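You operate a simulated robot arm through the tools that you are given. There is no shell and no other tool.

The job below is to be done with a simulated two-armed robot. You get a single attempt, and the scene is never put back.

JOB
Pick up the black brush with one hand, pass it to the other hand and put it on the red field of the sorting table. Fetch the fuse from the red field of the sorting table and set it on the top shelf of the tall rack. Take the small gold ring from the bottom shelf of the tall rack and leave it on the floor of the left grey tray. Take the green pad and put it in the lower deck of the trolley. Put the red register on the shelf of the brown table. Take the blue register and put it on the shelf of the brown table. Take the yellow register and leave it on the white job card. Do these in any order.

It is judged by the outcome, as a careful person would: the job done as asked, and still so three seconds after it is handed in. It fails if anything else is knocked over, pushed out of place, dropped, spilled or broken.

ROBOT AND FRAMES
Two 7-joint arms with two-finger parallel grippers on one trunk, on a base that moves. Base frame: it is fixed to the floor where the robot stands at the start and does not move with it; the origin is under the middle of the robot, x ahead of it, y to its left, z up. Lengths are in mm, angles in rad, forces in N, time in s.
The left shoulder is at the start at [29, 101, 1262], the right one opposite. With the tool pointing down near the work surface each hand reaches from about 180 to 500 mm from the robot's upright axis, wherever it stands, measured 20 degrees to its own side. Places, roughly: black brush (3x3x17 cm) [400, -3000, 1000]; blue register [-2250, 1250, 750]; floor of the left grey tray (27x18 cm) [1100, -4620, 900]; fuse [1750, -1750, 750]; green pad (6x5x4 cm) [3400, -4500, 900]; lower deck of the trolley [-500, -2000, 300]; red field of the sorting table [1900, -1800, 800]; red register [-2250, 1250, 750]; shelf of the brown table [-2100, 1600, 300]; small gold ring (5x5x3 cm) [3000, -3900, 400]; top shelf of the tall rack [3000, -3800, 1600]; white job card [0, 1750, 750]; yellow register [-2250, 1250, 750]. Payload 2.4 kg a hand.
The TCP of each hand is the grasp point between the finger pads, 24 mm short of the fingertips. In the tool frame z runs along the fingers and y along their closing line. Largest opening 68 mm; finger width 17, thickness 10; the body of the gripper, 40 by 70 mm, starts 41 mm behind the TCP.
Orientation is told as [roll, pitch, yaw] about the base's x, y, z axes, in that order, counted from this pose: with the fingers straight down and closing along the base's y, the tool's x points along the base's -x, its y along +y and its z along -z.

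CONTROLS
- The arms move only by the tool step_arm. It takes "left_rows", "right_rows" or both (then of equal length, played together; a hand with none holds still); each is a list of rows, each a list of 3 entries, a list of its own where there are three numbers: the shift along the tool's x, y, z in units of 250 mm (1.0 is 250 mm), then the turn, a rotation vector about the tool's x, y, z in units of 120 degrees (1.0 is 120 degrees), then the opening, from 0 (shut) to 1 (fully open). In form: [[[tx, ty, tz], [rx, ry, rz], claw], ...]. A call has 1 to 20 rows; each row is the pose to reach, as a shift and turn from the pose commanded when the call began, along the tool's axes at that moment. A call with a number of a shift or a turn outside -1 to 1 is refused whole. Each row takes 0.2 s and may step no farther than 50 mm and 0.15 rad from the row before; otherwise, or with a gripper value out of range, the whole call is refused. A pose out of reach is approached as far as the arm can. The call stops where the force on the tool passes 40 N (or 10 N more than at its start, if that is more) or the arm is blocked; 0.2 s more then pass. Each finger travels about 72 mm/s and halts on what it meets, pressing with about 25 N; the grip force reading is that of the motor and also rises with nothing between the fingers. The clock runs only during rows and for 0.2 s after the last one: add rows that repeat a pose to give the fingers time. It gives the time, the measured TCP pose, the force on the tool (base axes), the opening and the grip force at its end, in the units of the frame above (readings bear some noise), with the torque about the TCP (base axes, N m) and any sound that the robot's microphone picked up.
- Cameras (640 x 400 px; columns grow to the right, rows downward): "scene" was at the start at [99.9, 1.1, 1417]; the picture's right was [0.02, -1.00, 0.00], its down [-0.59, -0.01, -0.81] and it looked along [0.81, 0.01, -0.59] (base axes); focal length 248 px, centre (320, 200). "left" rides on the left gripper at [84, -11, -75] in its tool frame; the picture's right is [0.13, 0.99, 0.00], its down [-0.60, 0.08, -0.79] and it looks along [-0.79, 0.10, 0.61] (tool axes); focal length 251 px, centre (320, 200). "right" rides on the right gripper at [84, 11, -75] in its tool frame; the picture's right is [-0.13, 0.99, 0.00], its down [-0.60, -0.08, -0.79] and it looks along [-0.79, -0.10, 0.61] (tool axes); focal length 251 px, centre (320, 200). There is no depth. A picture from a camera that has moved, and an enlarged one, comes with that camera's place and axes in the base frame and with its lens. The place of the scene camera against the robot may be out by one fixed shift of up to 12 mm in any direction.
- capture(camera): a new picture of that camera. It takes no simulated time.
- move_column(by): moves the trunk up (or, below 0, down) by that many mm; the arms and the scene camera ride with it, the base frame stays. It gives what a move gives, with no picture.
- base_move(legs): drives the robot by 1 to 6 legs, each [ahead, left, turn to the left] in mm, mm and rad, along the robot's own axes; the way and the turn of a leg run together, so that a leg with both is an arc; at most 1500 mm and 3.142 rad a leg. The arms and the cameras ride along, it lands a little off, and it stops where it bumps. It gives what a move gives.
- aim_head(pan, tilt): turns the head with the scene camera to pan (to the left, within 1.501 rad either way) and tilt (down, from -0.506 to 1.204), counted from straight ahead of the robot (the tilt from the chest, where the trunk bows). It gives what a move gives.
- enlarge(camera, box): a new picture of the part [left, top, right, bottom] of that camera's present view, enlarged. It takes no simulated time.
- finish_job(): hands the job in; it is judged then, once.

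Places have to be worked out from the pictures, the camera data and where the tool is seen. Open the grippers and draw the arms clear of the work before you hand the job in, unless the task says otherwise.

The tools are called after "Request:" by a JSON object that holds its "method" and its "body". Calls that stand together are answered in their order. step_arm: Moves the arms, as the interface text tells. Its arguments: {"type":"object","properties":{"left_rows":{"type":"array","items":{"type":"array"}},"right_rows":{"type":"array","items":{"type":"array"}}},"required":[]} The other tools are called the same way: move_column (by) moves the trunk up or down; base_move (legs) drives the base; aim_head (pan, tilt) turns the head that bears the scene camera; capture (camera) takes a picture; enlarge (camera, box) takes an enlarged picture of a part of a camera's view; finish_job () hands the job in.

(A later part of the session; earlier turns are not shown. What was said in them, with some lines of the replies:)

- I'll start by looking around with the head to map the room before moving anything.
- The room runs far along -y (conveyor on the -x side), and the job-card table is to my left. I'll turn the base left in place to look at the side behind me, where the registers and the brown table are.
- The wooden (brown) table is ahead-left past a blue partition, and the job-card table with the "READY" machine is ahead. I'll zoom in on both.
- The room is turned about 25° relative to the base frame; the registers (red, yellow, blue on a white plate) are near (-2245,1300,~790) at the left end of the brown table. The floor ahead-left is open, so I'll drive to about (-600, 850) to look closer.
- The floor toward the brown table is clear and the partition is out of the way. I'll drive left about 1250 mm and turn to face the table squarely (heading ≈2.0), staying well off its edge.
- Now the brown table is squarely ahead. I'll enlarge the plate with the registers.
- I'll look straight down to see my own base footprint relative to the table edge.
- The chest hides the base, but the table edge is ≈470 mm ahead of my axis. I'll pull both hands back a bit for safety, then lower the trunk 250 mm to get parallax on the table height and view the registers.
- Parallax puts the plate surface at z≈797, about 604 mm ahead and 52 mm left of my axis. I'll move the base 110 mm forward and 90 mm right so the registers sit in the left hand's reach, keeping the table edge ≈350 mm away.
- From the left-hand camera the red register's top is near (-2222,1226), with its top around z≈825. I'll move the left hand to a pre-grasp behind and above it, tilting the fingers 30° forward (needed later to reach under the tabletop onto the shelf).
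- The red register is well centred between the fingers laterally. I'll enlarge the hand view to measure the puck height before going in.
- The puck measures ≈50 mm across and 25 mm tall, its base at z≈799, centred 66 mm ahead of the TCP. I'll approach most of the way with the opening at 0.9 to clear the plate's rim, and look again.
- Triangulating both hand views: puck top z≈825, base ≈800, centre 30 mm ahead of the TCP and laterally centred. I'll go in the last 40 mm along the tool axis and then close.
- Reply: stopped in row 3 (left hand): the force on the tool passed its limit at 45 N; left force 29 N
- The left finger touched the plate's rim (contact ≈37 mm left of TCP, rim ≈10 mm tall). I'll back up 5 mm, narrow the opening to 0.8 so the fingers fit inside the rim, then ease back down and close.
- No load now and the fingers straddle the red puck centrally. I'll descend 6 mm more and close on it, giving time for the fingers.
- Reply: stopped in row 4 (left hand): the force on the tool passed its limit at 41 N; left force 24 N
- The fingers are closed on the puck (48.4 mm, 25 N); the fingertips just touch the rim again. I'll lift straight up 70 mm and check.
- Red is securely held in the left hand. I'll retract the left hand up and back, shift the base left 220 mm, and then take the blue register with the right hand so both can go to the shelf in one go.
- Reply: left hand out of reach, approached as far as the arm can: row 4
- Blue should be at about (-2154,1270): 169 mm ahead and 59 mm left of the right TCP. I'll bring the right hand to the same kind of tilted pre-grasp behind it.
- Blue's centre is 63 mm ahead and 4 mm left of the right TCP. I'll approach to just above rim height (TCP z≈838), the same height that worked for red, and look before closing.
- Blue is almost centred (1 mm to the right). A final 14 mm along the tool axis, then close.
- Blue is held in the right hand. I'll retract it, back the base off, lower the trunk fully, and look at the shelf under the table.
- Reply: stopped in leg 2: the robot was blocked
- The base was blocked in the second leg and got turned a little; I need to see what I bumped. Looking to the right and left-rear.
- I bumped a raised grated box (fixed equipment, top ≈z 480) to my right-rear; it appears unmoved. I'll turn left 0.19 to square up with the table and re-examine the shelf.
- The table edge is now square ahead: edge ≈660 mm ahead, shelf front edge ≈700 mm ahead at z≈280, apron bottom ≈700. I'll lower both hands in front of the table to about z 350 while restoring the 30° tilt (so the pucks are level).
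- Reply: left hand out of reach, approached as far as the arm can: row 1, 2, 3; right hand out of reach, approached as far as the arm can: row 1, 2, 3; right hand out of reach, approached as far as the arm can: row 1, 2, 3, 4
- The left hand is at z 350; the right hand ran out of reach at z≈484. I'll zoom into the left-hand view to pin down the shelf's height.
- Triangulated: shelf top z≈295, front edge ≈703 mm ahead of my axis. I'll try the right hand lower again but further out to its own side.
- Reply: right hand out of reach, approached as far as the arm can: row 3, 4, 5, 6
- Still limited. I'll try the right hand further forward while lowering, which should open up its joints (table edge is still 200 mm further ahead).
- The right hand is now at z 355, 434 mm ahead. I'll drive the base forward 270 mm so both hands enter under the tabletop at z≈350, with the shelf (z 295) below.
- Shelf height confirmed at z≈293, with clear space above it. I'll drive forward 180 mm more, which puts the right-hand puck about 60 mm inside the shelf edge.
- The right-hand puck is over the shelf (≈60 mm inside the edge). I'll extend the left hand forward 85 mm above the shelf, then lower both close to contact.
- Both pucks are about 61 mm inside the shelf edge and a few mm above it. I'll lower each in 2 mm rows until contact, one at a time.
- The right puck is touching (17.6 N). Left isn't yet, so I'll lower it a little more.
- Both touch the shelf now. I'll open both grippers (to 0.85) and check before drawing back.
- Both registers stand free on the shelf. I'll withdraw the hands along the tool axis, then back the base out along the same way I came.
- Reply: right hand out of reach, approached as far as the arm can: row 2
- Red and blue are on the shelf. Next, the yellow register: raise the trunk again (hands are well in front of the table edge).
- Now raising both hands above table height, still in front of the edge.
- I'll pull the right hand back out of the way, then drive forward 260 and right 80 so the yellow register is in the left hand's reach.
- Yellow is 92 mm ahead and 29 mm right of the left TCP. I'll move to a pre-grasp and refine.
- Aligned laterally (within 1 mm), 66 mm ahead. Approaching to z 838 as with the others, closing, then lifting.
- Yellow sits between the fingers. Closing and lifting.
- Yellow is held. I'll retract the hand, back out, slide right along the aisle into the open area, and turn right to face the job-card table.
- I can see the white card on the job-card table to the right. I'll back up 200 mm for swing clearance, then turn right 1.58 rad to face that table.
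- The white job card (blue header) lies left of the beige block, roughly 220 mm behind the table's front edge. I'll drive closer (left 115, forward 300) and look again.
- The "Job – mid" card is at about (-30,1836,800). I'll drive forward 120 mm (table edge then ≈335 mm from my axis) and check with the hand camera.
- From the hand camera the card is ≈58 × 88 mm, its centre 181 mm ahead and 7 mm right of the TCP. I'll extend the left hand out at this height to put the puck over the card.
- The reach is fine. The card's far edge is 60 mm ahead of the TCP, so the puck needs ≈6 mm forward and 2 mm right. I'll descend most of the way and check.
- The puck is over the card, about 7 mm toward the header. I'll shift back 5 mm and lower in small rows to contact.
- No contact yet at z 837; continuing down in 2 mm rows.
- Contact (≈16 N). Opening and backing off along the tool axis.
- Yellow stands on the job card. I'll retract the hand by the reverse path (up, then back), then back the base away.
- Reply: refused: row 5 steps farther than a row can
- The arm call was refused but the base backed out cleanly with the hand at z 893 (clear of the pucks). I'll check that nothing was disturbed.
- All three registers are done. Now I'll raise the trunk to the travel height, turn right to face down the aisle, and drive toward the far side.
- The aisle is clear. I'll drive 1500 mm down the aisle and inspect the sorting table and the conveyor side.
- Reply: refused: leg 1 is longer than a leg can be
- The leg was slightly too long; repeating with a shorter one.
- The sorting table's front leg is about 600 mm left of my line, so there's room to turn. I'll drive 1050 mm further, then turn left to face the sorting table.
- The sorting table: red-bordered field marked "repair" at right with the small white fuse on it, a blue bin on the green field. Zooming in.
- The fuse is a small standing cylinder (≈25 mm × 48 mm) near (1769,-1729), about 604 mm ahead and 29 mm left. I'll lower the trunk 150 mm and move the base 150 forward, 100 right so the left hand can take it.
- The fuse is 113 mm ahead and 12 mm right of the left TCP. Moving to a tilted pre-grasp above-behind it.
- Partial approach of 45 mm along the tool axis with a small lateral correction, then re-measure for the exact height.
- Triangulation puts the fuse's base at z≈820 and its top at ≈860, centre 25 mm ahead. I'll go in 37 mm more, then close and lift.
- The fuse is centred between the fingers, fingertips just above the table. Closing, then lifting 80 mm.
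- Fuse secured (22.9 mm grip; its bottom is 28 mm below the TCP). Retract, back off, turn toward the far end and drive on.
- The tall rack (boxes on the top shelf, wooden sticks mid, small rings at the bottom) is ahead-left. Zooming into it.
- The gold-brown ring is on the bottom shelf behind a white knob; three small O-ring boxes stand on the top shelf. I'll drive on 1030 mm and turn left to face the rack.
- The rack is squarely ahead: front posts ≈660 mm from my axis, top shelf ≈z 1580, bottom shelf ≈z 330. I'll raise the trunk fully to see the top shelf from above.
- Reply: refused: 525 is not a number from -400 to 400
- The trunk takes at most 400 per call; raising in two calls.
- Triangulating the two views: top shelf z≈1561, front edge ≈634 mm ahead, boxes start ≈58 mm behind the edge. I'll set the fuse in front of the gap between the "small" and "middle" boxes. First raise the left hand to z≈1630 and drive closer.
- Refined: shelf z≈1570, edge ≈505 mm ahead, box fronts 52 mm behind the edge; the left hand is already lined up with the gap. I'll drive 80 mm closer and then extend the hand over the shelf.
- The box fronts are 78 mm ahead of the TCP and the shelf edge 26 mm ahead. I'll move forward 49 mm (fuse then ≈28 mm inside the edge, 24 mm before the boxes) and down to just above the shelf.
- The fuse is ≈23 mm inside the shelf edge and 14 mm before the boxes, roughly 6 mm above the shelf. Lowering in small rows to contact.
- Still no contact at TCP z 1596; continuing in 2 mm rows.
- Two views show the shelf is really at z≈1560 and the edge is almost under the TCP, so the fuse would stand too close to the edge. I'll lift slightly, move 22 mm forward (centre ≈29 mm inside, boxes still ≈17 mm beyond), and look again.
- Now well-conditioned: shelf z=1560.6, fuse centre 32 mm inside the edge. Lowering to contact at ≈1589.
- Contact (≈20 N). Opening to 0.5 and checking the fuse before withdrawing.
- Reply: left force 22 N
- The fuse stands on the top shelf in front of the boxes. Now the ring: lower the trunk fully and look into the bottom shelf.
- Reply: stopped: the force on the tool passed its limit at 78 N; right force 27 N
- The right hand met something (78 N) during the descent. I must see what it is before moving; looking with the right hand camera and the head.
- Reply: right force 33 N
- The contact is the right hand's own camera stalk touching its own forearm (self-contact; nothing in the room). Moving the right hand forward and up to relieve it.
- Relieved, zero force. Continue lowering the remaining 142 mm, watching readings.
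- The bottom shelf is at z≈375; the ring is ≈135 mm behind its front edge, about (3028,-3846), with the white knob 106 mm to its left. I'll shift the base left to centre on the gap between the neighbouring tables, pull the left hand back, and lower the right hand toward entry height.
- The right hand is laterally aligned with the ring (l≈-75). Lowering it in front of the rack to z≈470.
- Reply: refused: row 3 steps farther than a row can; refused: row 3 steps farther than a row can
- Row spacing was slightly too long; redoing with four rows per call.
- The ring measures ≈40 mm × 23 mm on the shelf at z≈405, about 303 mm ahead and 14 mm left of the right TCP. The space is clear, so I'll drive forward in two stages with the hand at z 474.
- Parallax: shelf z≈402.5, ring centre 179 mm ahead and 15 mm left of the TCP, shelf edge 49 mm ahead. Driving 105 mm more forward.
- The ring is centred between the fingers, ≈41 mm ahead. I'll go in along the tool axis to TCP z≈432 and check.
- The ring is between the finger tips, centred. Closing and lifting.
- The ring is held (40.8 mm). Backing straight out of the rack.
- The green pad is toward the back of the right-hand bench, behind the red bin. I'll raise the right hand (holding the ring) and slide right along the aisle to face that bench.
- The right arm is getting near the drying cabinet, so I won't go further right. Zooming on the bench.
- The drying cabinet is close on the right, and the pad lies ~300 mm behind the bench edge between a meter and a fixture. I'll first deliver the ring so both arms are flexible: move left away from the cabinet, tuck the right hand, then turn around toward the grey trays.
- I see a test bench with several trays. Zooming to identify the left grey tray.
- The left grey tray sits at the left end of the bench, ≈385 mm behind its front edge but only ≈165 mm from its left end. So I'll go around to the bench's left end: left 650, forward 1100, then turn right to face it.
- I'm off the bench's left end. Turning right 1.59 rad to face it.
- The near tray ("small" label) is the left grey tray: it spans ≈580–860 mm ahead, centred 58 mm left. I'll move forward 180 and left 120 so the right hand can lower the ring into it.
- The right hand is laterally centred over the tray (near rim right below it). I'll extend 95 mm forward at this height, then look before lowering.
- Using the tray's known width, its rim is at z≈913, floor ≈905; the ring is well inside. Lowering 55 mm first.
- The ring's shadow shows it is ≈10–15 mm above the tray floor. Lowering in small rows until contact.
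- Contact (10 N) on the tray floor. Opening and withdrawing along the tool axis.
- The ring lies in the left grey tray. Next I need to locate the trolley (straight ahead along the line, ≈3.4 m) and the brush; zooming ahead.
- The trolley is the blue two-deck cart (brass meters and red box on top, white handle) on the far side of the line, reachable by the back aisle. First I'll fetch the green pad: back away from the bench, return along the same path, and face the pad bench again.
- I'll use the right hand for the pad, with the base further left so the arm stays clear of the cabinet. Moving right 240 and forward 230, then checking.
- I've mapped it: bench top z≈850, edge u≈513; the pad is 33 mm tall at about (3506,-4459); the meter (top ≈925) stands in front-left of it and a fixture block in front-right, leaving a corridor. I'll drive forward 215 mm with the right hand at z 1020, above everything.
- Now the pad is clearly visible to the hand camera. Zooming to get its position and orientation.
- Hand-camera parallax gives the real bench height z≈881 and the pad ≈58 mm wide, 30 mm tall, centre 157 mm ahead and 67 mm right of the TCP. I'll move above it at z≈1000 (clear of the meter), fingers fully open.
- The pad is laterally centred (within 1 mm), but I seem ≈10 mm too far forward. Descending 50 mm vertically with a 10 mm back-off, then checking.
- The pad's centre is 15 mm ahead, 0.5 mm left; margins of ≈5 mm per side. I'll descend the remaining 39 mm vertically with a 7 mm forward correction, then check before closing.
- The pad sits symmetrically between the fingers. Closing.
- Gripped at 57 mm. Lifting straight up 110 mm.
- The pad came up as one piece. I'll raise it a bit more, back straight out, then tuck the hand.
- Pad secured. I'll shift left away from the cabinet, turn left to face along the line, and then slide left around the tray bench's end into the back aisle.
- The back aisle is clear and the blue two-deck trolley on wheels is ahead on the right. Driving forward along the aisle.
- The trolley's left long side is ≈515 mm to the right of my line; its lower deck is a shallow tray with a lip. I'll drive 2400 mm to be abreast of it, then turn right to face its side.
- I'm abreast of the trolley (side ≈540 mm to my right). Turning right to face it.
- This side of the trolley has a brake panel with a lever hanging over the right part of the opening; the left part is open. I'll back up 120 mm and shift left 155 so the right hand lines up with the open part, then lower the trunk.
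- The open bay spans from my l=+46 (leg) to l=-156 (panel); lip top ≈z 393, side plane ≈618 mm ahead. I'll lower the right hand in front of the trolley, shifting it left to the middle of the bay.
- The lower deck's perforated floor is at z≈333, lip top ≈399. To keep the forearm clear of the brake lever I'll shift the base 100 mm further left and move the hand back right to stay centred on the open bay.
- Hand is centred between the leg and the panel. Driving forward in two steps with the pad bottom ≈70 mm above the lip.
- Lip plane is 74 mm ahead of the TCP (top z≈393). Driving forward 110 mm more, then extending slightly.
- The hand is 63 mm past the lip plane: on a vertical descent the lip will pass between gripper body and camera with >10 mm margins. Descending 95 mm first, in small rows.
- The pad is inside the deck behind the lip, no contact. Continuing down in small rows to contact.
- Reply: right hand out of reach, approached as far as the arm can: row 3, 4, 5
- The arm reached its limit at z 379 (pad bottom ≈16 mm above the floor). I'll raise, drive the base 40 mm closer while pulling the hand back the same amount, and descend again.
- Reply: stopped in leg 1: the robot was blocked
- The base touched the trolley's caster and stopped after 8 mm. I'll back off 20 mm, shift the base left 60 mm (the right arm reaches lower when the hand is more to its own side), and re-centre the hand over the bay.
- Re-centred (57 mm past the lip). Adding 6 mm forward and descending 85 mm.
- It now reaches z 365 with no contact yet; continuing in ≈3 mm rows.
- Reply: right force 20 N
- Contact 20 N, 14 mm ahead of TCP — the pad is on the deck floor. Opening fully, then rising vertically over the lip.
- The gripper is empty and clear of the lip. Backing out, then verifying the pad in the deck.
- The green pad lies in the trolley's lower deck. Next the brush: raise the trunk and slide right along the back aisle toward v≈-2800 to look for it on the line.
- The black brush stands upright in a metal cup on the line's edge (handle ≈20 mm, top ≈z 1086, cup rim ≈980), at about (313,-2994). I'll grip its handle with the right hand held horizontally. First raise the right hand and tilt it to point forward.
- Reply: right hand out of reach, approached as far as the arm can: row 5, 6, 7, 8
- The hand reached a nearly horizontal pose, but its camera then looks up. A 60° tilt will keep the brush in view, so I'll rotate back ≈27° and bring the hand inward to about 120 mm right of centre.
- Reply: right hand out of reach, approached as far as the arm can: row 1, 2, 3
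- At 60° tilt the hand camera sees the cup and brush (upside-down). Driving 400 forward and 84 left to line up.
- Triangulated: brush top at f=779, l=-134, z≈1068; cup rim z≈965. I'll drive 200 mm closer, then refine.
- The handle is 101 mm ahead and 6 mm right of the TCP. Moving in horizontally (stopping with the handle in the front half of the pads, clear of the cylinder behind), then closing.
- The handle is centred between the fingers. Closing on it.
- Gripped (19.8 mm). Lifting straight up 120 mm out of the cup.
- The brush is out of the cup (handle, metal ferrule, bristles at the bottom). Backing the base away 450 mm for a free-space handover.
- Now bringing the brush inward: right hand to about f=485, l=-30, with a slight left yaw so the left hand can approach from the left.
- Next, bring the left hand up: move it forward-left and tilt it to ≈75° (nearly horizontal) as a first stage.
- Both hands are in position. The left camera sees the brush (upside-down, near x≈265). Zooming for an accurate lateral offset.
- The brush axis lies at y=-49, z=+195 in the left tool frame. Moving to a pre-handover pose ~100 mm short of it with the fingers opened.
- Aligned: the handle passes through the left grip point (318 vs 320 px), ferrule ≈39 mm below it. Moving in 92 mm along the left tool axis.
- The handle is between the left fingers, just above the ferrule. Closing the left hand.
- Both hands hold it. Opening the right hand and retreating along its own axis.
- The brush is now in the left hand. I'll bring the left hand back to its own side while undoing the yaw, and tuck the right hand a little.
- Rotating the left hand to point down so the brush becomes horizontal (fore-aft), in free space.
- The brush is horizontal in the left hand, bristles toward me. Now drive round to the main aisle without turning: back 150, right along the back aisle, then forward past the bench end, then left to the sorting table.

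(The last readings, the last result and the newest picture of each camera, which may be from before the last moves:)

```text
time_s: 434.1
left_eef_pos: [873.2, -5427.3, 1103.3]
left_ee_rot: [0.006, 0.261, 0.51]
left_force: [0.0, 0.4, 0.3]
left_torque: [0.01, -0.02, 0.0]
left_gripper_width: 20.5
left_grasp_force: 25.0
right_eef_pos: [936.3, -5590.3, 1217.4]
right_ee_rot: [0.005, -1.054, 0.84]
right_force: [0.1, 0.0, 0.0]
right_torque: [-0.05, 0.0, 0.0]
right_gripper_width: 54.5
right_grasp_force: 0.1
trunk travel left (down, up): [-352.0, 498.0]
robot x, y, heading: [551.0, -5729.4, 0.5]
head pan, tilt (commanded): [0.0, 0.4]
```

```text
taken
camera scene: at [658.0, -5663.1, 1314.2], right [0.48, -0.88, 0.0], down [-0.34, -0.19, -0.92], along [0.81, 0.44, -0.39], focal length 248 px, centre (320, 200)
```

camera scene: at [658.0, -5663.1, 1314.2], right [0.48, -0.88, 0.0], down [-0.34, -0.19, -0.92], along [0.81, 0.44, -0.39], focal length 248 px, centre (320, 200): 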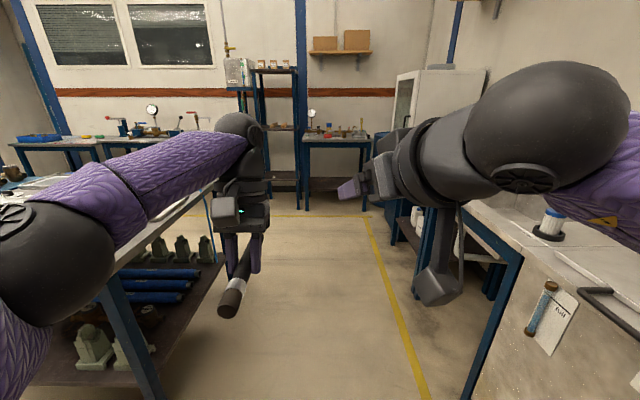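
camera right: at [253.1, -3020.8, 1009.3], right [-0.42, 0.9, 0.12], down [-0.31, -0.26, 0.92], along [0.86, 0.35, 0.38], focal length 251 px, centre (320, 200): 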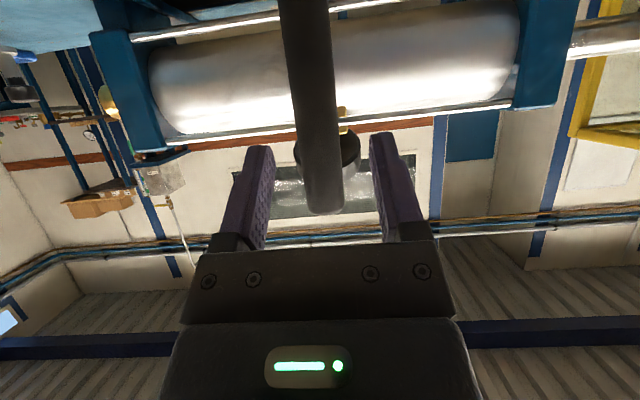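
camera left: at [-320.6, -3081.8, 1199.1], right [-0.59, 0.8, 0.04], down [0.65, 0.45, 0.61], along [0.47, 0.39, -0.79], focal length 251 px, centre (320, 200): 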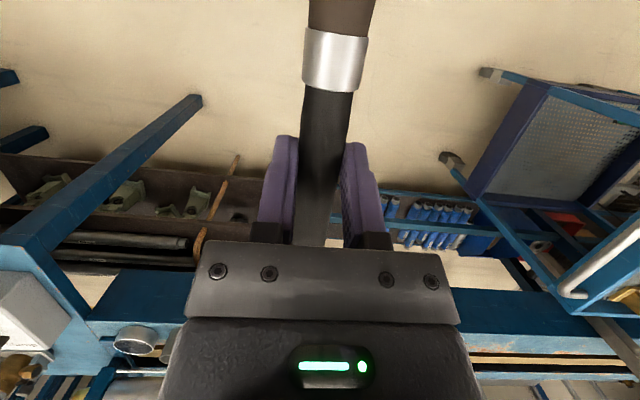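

The passage between the bench end and the sink bench is clear. Driving forward through it.

Request:
{"method": "base_move", "body": {"legs": [[1000, 30, 0.015], [1150, 30, 0.0]]}}

Request:
{"method": "capture", "body": {"camera": "scene"}}

```text
time_s: 444.8
left_eef_pos: [2732.8, -4320.3, 1103.8]
left_ee_rot: [0.004, 0.263, 0.514]
left_force: [0.4, -0.4, -0.1]
left_torque: [0.0, 0.01, 0.03]
left_gripper_width: 20.7
left_grasp_force: 25.1
right_eef_pos: [2796.8, -4481.4, 1217.3]
right_ee_rot: [0.004, -1.054, 0.846]
right_force: [-0.9, 0.2, 0.2]
right_torque: [-0.04, 0.0, 0.01]
right_gripper_width: 54.5
right_grasp_force: 0.1
trunk travel left (down, up): [-352.0, 498.0]
robot x, y, heading: [2413.0, -4620.6, 0.505]
head pan, tilt (commanded): [0.0, 0.4]
```

```text
taken
camera scene: at [2518.5, -4556.9, 1314.2], right [0.49, -0.87, 0.0], down [-0.34, -0.19, -0.92], along [0.81, 0.45, -0.39], focal length 248 px, centre (320, 200)
```

scene: 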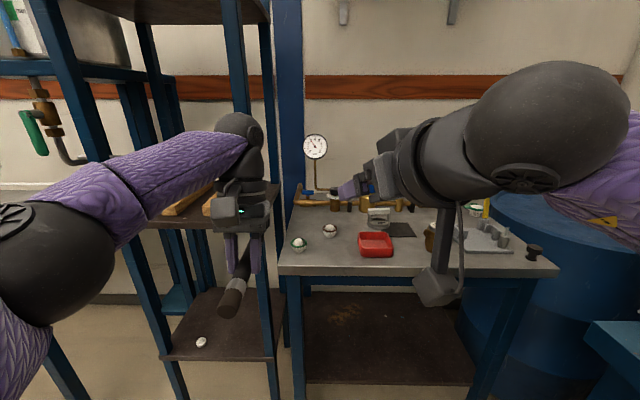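

Back in the main aisle. Sliding left 2560 mm along the aisle to the sorting table.

Request:
{"method": "base_move", "body": {"legs": [[0, 1300, 0.01], [0, 1260, 0.01]]}}

Request:
{"method": "aim_head", "body": {"pan": 0.0, "tilt": 0.6}}

Request:
{"method": "capture", "body": {"camera": "scene"}}

```text
time_s: 457.2
left_eef_pos: [1447.7, -2103.5, 1103.2]
left_ee_rot: [0.005, 0.261, 0.544]
left_force: [0.0, 0.1, -0.4]
left_torque: [-0.01, -0.02, 0.01]
left_gripper_width: 20.8
left_grasp_force: 25.3
right_eef_pos: [1515.8, -2262.3, 1216.9]
right_ee_rot: [0.003, -1.054, 0.878]
right_force: [1.1, 0.0, -1.2]
right_torque: [0.0, 0.02, 0.01]
right_gripper_width: 54.5
right_grasp_force: 0.1
trunk travel left (down, up): [-352.0, 498.0]
robot x, y, heading: [1135.9, -2411.9, 0.536]
head pan, tilt (commanded): [0.0, 0.4]
```

```text
time_s: 457.9
left_eef_pos: [1446.7, -2103.7, 1103.0]
left_ee_rot: [0.006, 0.262, 0.544]
left_force: [0.9, 0.0, 0.1]
left_torque: [-0.02, 0.01, 0.02]
left_gripper_width: 20.6
left_grasp_force: 25.0
right_eef_pos: [1516.4, -2262.5, 1217.4]
right_ee_rot: [0.003, -1.055, 0.878]
right_force: [0.4, -0.4, -0.9]
right_torque: [0.01, 0.03, -0.01]
right_gripper_width: 54.5
right_grasp_force: 0.1
trunk travel left (down, up): [-352.0, 498.0]
robot x, y, heading: [1138.1, -2409.8, 0.536]
head pan, tilt (commanded): [0.0, 0.6]
```

```text
taken
camera scene: at [1237.1, -2348.2, 1296.1], right [0.51, -0.86, 0.0], down [-0.49, -0.29, -0.83], along [0.71, 0.42, -0.56], focal length 248 px, centre (320, 200)
```

scene: 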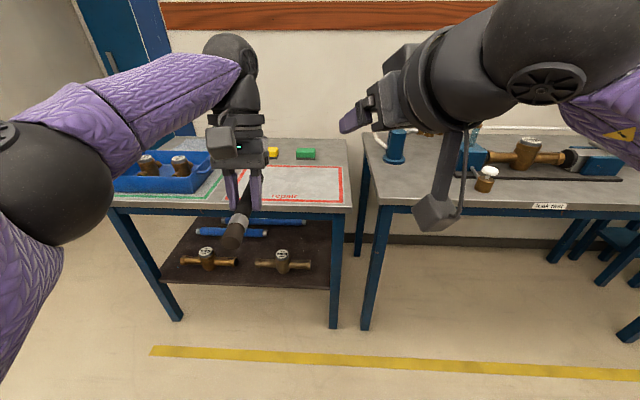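

At the sorting table (field centre ≈942 mm ahead, 128 mm left). To keep within reach I'll lay the brush left-right on the field, so I rotate the left hand +90° about the vertical here in free space.

Request:
{"method": "step_arm", "body": {"left_rows": [[[0, 0, 0], [0.0176, 0, -0.0659], 0.1], [[0, 0, 0], [0.0353, 0, -0.1317], 0.1], [[0, 0, 0], [0.0529, 0, -0.1976], 0.1], [[0, 0, 0], [0.0705, 0, -0.2635], 0.1], [[0, 0, 0], [0.0882, 0, -0.3293], 0.1], [[0, 0, 0], [0.1058, 0, -0.3952], 0.1], [[0, 0, 0], [0.1235, 0, -0.4611], 0.1], [[0, 0, 0], [0.1411, 0, -0.5269], 0.1], [[0, 0, 0], [0.1587, 0, -0.5928], 0.1], [[0, 0, 0], [0.1764, 0, -0.6586], 0.1], [[0, 0, 0], [0.194, 0, -0.7245], 0.1]]}}

Request:
{"method": "capture", "body": {"camera": "scene"}}

Request:
{"method": "capture", "body": {"camera": "left"}}

```text
time_s: 460.4
left_eef_pos: [1447.5, -2103.2, 1104.6]
left_ee_rot: [0.0, 0.258, 2.117]
left_force: [1.0, 0.0, -0.2]
left_torque: [-0.01, -0.03, -0.03]
left_gripper_width: 20.7
left_grasp_force: 25.0
right_eef_pos: [1516.2, -2261.8, 1216.2]
right_ee_rot: [0.002, -1.054, 0.88]
right_force: [0.6, -0.1, -0.4]
right_torque: [0.0, 0.01, -0.01]
right_gripper_width: 54.4
right_grasp_force: 0.0
trunk travel left (down, up): [-352.0, 498.0]
robot x, y, heading: [1135.5, -2413.3, 0.537]
head pan, tilt (commanded): [0.0, 0.6]
```

```text
taken
camera scene: at [1237.1, -2348.2, 1296.0], right [0.51, -0.86, 0.0], down [-0.49, -0.29, -0.82], along [0.71, 0.42, -0.57], focal length 248 px, centre (320, 200)
```

scene: 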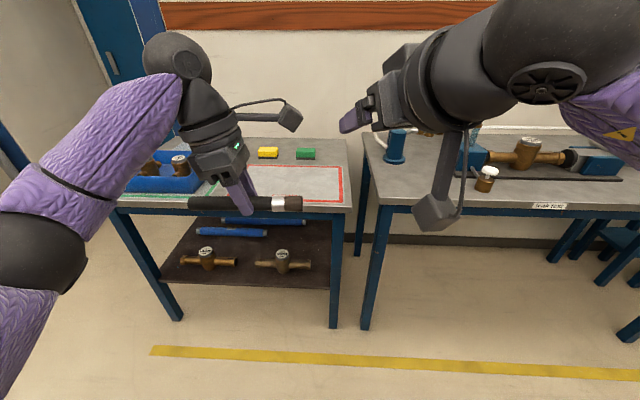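

```text
taken
camera left: at [1489.3, -2150.8, 1198.8], right [-0.78, -0.62, 0.03], down [-0.48, 0.63, 0.61], along [-0.4, 0.46, -0.79], focal length 251 px, centre (320, 200)
```

left: 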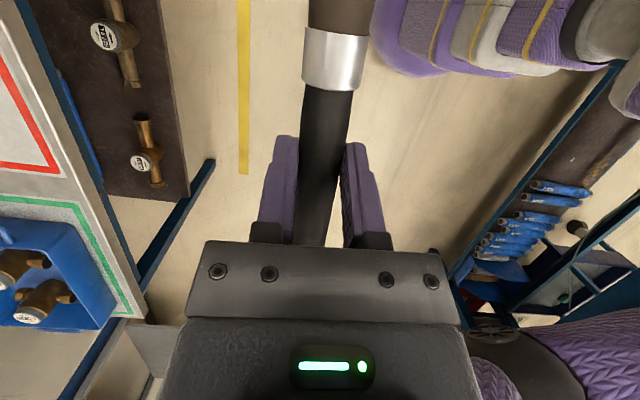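

The brush now lies left-right, bristles to the right. Driving forward toward the table in two steps.

Request:
{"method": "base_move", "body": {"legs": [[300, 0, 0.0]]}}

Request:
{"method": "capture", "body": {"camera": "scene"}}

Request:
{"method": "enlarge", "body": {"camera": "scene", "box": [130, 130, 410, 305]}}

```text
time_s: 462.4
left_eef_pos: [1704.4, -1950.8, 1103.6]
left_ee_rot: [-0.001, 0.255, 2.118]
left_force: [0.9, 0.3, -0.6]
left_torque: [-0.01, -0.02, -0.01]
left_gripper_width: 20.8
left_grasp_force: 24.6
right_eef_pos: [1772.7, -2108.2, 1216.4]
right_ee_rot: [0.006, -1.054, 0.878]
right_force: [1.0, 0.0, 0.1]
right_torque: [0.01, 0.01, 0.03]
right_gripper_width: 54.0
right_grasp_force: 0.0
trunk travel left (down, up): [-352.0, 498.0]
robot x, y, heading: [1394.2, -2262.5, 0.539]
head pan, tilt (commanded): [0.0, 0.6]
```

```text
taken
camera scene: at [1493.5, -2194.9, 1296.0], right [0.51, -0.86, 0.0], down [-0.49, -0.29, -0.82], along [0.71, 0.42, -0.57], focal length 248 px, centre (320, 200)
```

scene: 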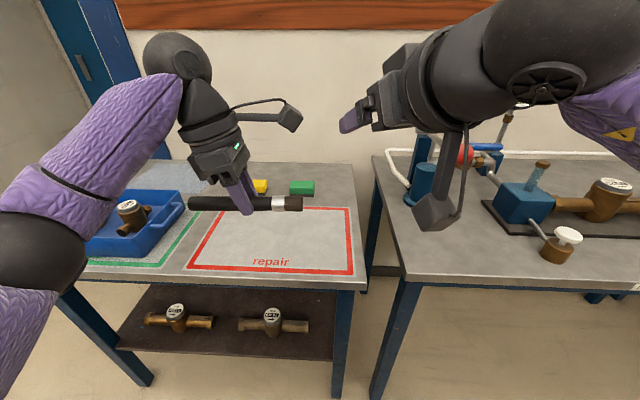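

```text
2.29 times, centred on (270, 218) of scene
camera zoom: at [1493.5, -2194.9, 1296.0], right [0.51, -0.86, 0.0], down [-0.49, -0.29, -0.82], along [0.71, 0.42, -0.57], focal length 566 px, centre (434, 160)
```

zoom: 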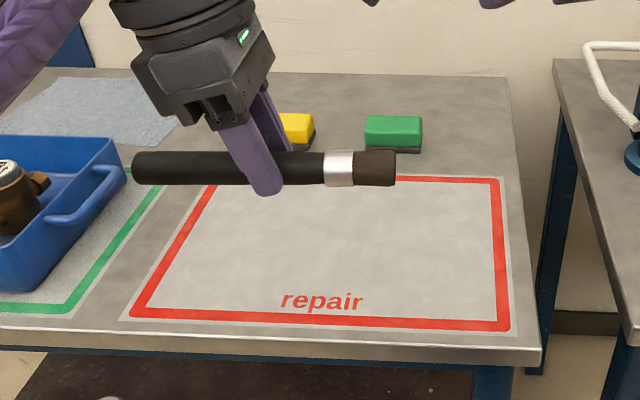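

The red field spans f=515–762, l=-77…321 (centre l=122); the brush is 161 mm long, gripped at its middle. Driving 140 mm closer, then moving the hand over the field.

Request:
{"method": "base_move", "body": {"legs": [[140, 0, 0.0]]}}

Request:
{"method": "capture", "body": {"camera": "scene"}}

```text
time_s: 463.7
left_eef_pos: [1825.8, -1879.3, 1103.0]
left_ee_rot: [0.0, 0.256, 2.115]
left_force: [0.0, 0.7, -0.5]
left_torque: [0.02, 0.04, 0.0]
left_gripper_width: 20.6
left_grasp_force: 24.6
right_eef_pos: [1894.1, -2037.8, 1217.3]
right_ee_rot: [0.007, -1.054, 0.876]
right_force: [-0.6, 0.5, -0.1]
right_torque: [0.05, 0.01, 0.01]
right_gripper_width: 54.6
right_grasp_force: 0.2
trunk travel left (down, up): [-352.0, 498.0]
robot x, y, heading: [1512.1, -2191.6, 0.537]
head pan, tilt (commanded): [0.0, 0.6]
```

```text
taken
camera scene: at [1615.1, -2123.0, 1295.9], right [0.51, -0.86, 0.0], down [-0.49, -0.29, -0.82], along [0.71, 0.42, -0.57], focal length 248 px, centre (320, 200)
```

scene: 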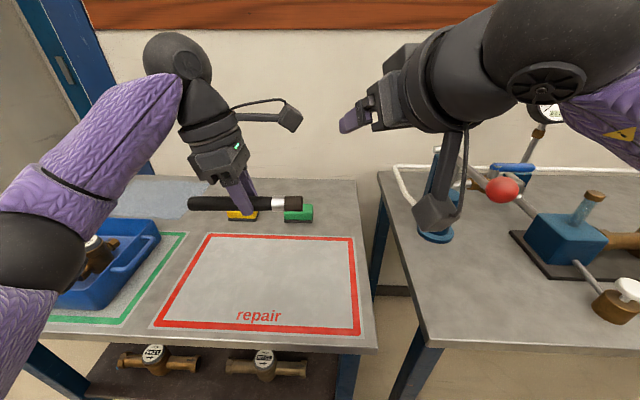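

Positioning over the field and descending to z≈900 (field spans f≈377–624 now).

Request:
{"method": "step_arm", "body": {"left_rows": [[[-0.03, -0.098, 0.05], [0, 0, 0], 0.1], [[-0.075, -0.196, 0.2], [0, 0, 0], 0.1], [[-0.12, -0.196, 0.37], [0, 0, 0], 0.1], [[-0.165, -0.196, 0.54], [0, 0, 0], 0.1], [[-0.21, -0.196, 0.68], [0, 0, 0], 0.1], [[-0.252, -0.196, 0.773], [0, 0, 0], 0.1], [[-0.252, -0.196, 0.773], [0, 0, 0], 0.1]]}}

Request:
{"method": "capture", "body": {"camera": "scene"}}

Request:
{"method": "capture", "body": {"camera": "left"}}

```text
time_s: 465.3
left_eef_pos: [1861.7, -1842.1, 900.6]
left_ee_rot: [0.001, 0.255, 2.112]
left_force: [-0.6, 0.0, -1.3]
left_torque: [-0.01, 0.02, 0.01]
left_gripper_width: 20.4
left_grasp_force: 25.0
right_eef_pos: [1894.1, -2037.8, 1217.4]
right_ee_rot: [0.004, -1.053, 0.875]
right_force: [0.3, -1.0, 0.5]
right_torque: [-0.01, 0.01, 0.02]
right_gripper_width: 54.7
right_grasp_force: 0.1
trunk travel left (down, up): [-352.0, 498.0]
robot x, y, heading: [1516.9, -2188.0, 0.537]
head pan, tilt (commanded): [0.0, 0.6]
```

```text
taken
camera scene: at [1614.5, -2123.3, 1296.0], right [0.51, -0.86, 0.0], down [-0.49, -0.29, -0.82], along [0.71, 0.42, -0.57], focal length 248 px, centre (320, 200)
```

scene: 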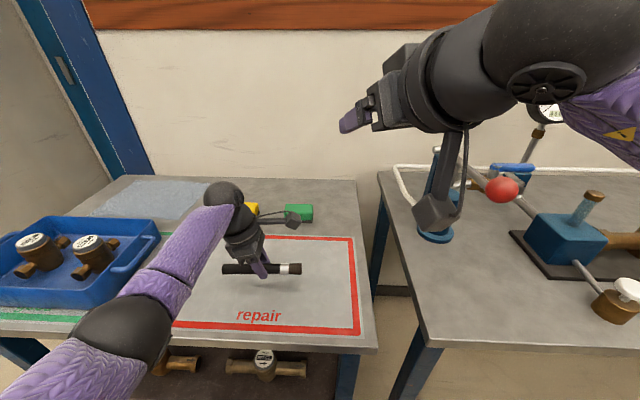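

```text
taken
camera left: at [1903.2, -1889.2, 995.1], right [-0.78, -0.62, 0.03], down [-0.47, 0.63, 0.61], along [-0.4, 0.47, -0.79], focal length 251 px, centre (320, 200)
```

left: 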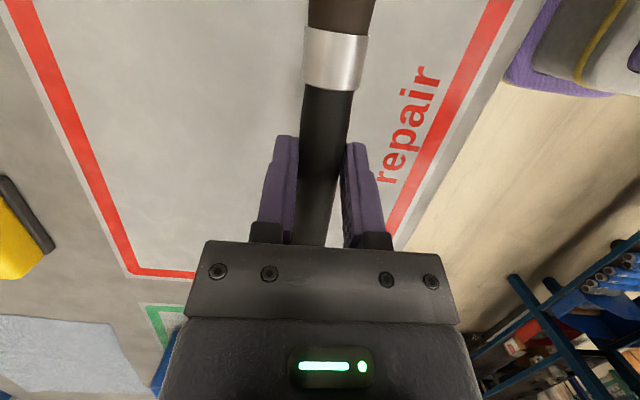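

The brush hovers over the red field, about 100 mm behind its front line and laterally central. Descending 45 mm more.

Request:
{"method": "step_arm", "body": {"left_rows": [[[-0.015, 0, 0.058], [0, 0, 0], 0.1], [[-0.03, 0, 0.116], [0, 0, 0], 0.1], [[-0.0455, 0, 0.174], [0, 0, 0], 0.1], [[-0.0455, 0, 0.174], [0, 0, 0], 0.1]]}}

Request:
{"method": "enlarge", "body": {"camera": "scene", "box": [120, 170, 400, 350]}}

```text
time_s: 466.3
left_eef_pos: [1860.4, -1844.5, 855.0]
left_ee_rot: [0.0, 0.26, 2.114]
left_force: [0.5, 0.1, -0.1]
left_torque: [0.01, 0.01, -0.04]
left_gripper_width: 20.6
left_grasp_force: 25.2
right_eef_pos: [1893.5, -2038.6, 1217.1]
right_ee_rot: [0.003, -1.055, 0.877]
right_force: [-0.9, -0.5, -0.1]
right_torque: [0.0, 0.0, 0.0]
right_gripper_width: 54.2
right_grasp_force: 0.0
trunk travel left (down, up): [-352.0, 498.0]
robot x, y, heading: [1510.3, -2189.4, 0.535]
head pan, tilt (commanded): [0.0, 0.6]
```

```text
2.22 times, centred on (260, 260) of scene
camera zoom: at [1614.5, -2123.3, 1296.0], right [0.51, -0.86, 0.0], down [-0.49, -0.29, -0.82], along [0.71, 0.42, -0.57], focal length 550 px, centre (453, 67)
```

zoom: 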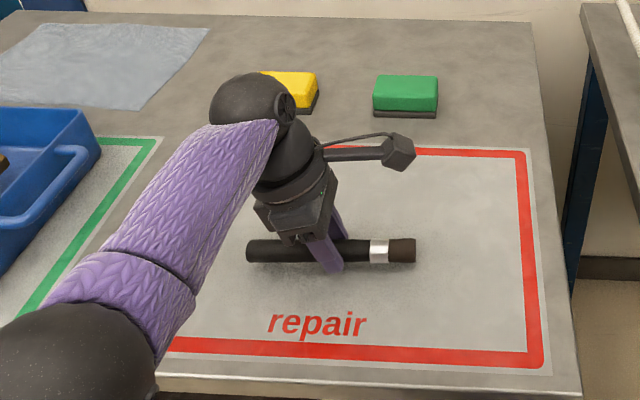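

Close to the surface now; lowering in 3 mm rows until contact.

Request:
{"method": "step_arm", "body": {"left_rows": [[[-0.003, 0, 0.0116], [0, 0, 0], 0.1], [[-0.006, 0, 0.0232], [0, 0, 0], 0.1], [[-0.009, 0, 0.0348], [0, 0, 0], 0.1], [[-0.012, 0, 0.0464], [0, 0, 0], 0.1]]}}

```text
time_s: 467.3
left_eef_pos: [1861.0, -1844.6, 847.6]
left_ee_rot: [-0.008, 0.258, 2.114]
left_force: [-1.5, 3.3, 25.1]
left_torque: [-0.26, -0.15, 0.02]
left_gripper_width: 20.7
left_grasp_force: 25.1
right_eef_pos: [1892.0, -2039.7, 1217.2]
right_ee_rot: [0.003, -1.054, 0.879]
right_force: [-0.3, -0.1, 0.4]
right_torque: [0.0, -0.01, 0.01]
right_gripper_width: 54.6
right_grasp_force: 0.0
trunk travel left (down, up): [-352.0, 498.0]
robot x, y, heading: [1516.4, -2184.6, 0.538]
head pan, tilt (commanded): [0.0, 0.6]
```

Fingertips touch the table (25 N), so the brush is within a few mm of the surface. Opening slowly with the fingers still around it so it settles without rolling.

Request:
{"method": "step_arm", "body": {"left_rows": [[[0, 0, -0.004], [0, 0, 0], 0.3], [[0, 0, -0.004], [0, 0, 0], 0.36], [[0, 0, -0.004], [0, 0, 0], 0.4], [[0, 0, -0.004], [0, 0, 0], 0.4], [[0, 0, -0.004], [0, 0, 0], 0.45], [[0, 0, -0.004], [0, 0, 0], 0.5]]}}

Request:
{"method": "capture", "body": {"camera": "left"}}

Request:
{"method": "enlarge", "body": {"camera": "scene", "box": [120, 170, 400, 350]}}

```text
time_s: 468.7
left_eef_pos: [1860.5, -1843.0, 846.7]
left_ee_rot: [0.001, 0.257, 2.112]
left_force: [-0.3, 0.6, -0.3]
left_torque: [0.03, 0.02, -0.02]
left_gripper_width: 34.0
left_grasp_force: 0.0
right_eef_pos: [1894.7, -2038.0, 1217.8]
right_ee_rot: [0.002, -1.054, 0.876]
right_force: [-0.2, 0.0, -0.7]
right_torque: [-0.03, -0.01, 0.0]
right_gripper_width: 54.4
right_grasp_force: 0.1
trunk travel left (down, up): [-352.0, 498.0]
robot x, y, heading: [1518.6, -2186.3, 0.538]
head pan, tilt (commanded): [0.0, 0.6]
```

```text
taken
camera left: at [1902.7, -1890.7, 940.6], right [-0.78, -0.62, 0.03], down [-0.47, 0.63, 0.61], along [-0.4, 0.47, -0.79], focal length 251 px, centre (320, 200)
```

left: 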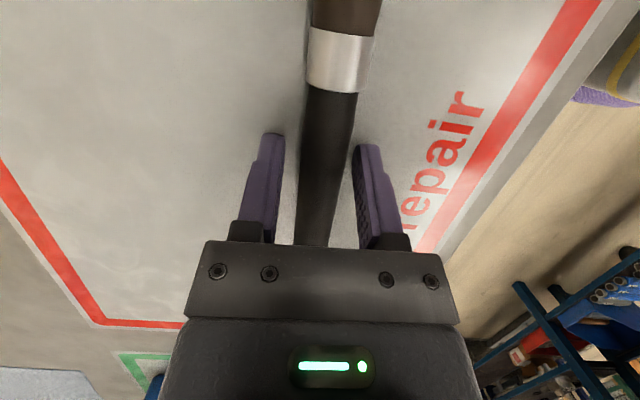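

```text
2.22 times, centred on (260, 260) of scene
camera zoom: at [1614.5, -2123.4, 1296.0], right [0.51, -0.86, 0.0], down [-0.49, -0.29, -0.82], along [0.71, 0.42, -0.57], focal length 550 px, centre (453, 67)
```

zoom: 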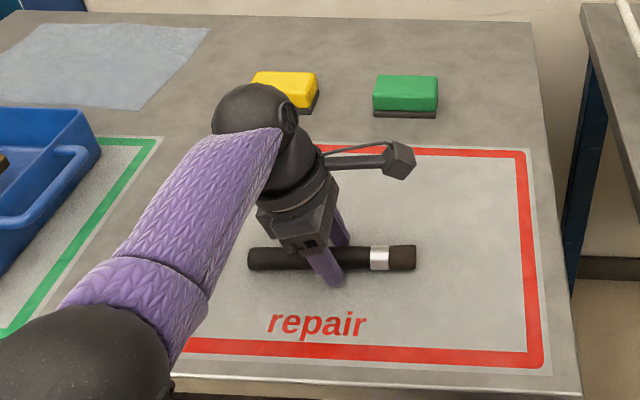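

The brush lies on the table between the fingers. Opening a bit more and rising straight up.

Request:
{"method": "step_arm", "body": {"left_rows": [[[0, 0, 0], [0, 0, 0], 0.6], [[0.01, 0, -0.038], [0, 0, 0], 0.6], [[0.03, 0, -0.116], [0, 0, 0], 0.6], [[0.07, 0, -0.27], [0, 0, 0], 0.6], [[0.11, 0, -0.425], [0, 0, 0], 0.6], [[0.15, 0, -0.58], [0, 0, 0], 0.6]]}}

Request:
{"method": "capture", "body": {"camera": "left"}}

Request:
{"method": "enlarge", "body": {"camera": "scene", "box": [120, 170, 400, 350]}}

```text
time_s: 470.1
left_eef_pos: [1860.8, -1844.5, 994.7]
left_ee_rot: [-0.001, 0.258, 2.113]
left_force: [-0.3, 0.4, 0.5]
left_torque: [0.02, 0.03, 0.01]
left_gripper_width: 40.7
left_grasp_force: 0.1
right_eef_pos: [1894.0, -2037.4, 1216.8]
right_ee_rot: [0.004, -1.054, 0.875]
right_force: [-1.1, 0.3, 1.0]
right_torque: [0.0, 0.0, 0.0]
right_gripper_width: 54.4
right_grasp_force: 0.1
trunk travel left (down, up): [-352.0, 498.0]
robot x, y, heading: [1515.7, -2187.9, 0.54]
head pan, tilt (commanded): [0.0, 0.6]
```

```text
taken
camera left: at [1902.1, -1891.4, 1089.6], right [-0.78, -0.62, 0.03], down [-0.47, 0.63, 0.61], along [-0.4, 0.47, -0.79], focal length 251 px, centre (320, 200)
```

left: 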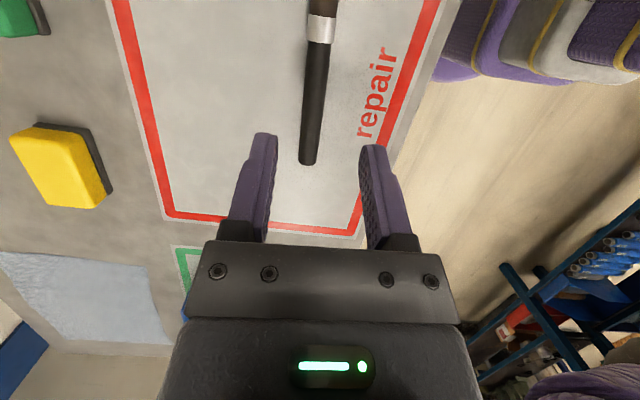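

```text
2.22 times, centred on (260, 260) of scene
camera zoom: at [1614.3, -2123.2, 1296.1], right [0.51, -0.86, 0.0], down [-0.49, -0.29, -0.82], along [0.71, 0.42, -0.57], focal length 550 px, centre (453, 67)
```

zoom: 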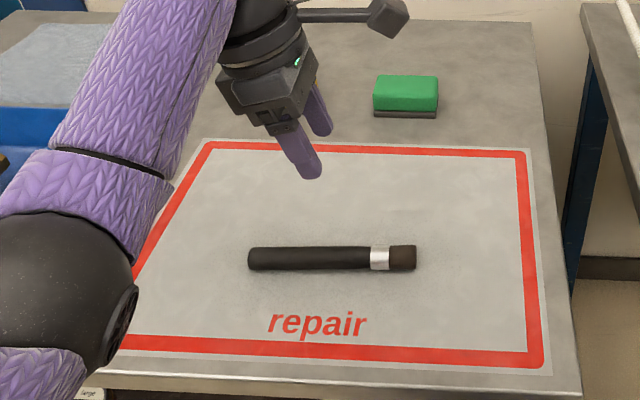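

The brush lies fully inside the red field. Now I'll open both grippers fully, back away from the table, and take a last look before handing in.

Request:
{"method": "base_move", "body": {"legs": [[-400, 0, 0.0]]}}

Request:
{"method": "step_arm", "body": {"left_rows": [[[0, 0, 0], [0, 0, 0], 0.8], [[0, 0, 0], [0, 0, 0], 1], [[0, 0, 0], [0, 0, 0], 1]], "right_rows": [[[0, 0, 0], [0, 0, 0], 0.9], [[0, 0, 0], [0, 0, 0], 1], [[0, 0, 0], [0, 0, 0], 1]]}}

Request:
{"method": "capture", "body": {"camera": "scene"}}

```text
time_s: 472.6
left_eef_pos: [1514.1, -2049.9, 994.2]
left_ee_rot: [0.001, 0.256, 2.114]
left_force: [0.3, -0.6, 1.0]
left_torque: [-0.03, 0.02, 0.0]
left_gripper_width: 41.0
left_grasp_force: 0.0
right_eef_pos: [1547.7, -2244.3, 1216.5]
right_ee_rot: [0.004, -1.055, 0.876]
right_force: [0.0, 0.3, -0.5]
right_torque: [0.02, 0.04, -0.03]
right_gripper_width: 54.4
right_grasp_force: 0.0
trunk travel left (down, up): [-352.0, 498.0]
robot x, y, heading: [1167.3, -2395.1, 0.532]
head pan, tilt (commanded): [0.0, 0.6]
```

```text
time_s: 473.4
left_eef_pos: [1513.7, -2050.3, 994.6]
left_ee_rot: [0.0, 0.256, 2.114]
left_force: [0.4, 0.0, 0.5]
left_torque: [-0.03, -0.05, 0.05]
left_gripper_width: 67.8
left_grasp_force: 0.1
right_eef_pos: [1546.7, -2244.2, 1217.1]
right_ee_rot: [0.003, -1.054, 0.876]
right_force: [-0.5, -0.3, 0.0]
right_torque: [0.02, 0.01, -0.01]
right_gripper_width: 67.8
right_grasp_force: 0.0
trunk travel left (down, up): [-352.0, 498.0]
robot x, y, heading: [1170.5, -2394.9, 0.54]
head pan, tilt (commanded): [0.0, 0.6]
```

```text
taken
camera scene: at [1267.3, -2329.5, 1296.0], right [0.51, -0.86, 0.0], down [-0.49, -0.29, -0.82], along [0.71, 0.42, -0.57], focal length 248 px, centre (320, 200)
```

scene: 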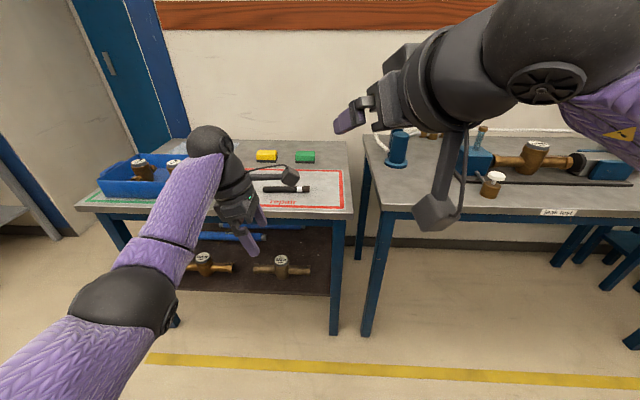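

Everything asked is in place: the three registers, the fuse, the ring, the pad and the brush. The grippers are open and the arms are clear of the work, so I'm handing in the job.

Request:
{"method": "finish_job", "body": {}}

```text
The job is handed in.
```

All seven parts of the job are done and handed in. I saw each object in its place after letting go of it. I don't know the verdict: the hand-in returned no result.

| Object | Where it is now |
|---|---|
| Red and blue registers | On the shelf of the brown table, about 60 mm inside its front edge |
| Yellow register | Standing on the white job card |
| Fuse | Upright on the top shelf of the tall rack, in front of the O-ring boxes |
| Small gold ring | On the floor of the left grey tray |
| Green pad | On the floor of the trolley's lower deck |
| Black brush | Picked up with the right hand, passed to the left, and lying inside the red field of the sorting table |

Contacts along the way that might count against the "nothing pushed out of place" rule:

- **Trolley:** my base touched a caster and stopped after about 8 mm. I backed off at once and saw no sign it had shifted, though I didn't measure it.
- **Grated box:** early on, near the brown table, the base was blocked by the raised box behind me. It looked unmoved afterwards.
- **White plate:** while picking up the red register, my fingertips pressed its rim twice, at about 45 N and 41 N. It may have moved a millimetre or two.
- **Right arm:** it pressed against itself once while the trunk was lowering. Nothing in the room was involved.
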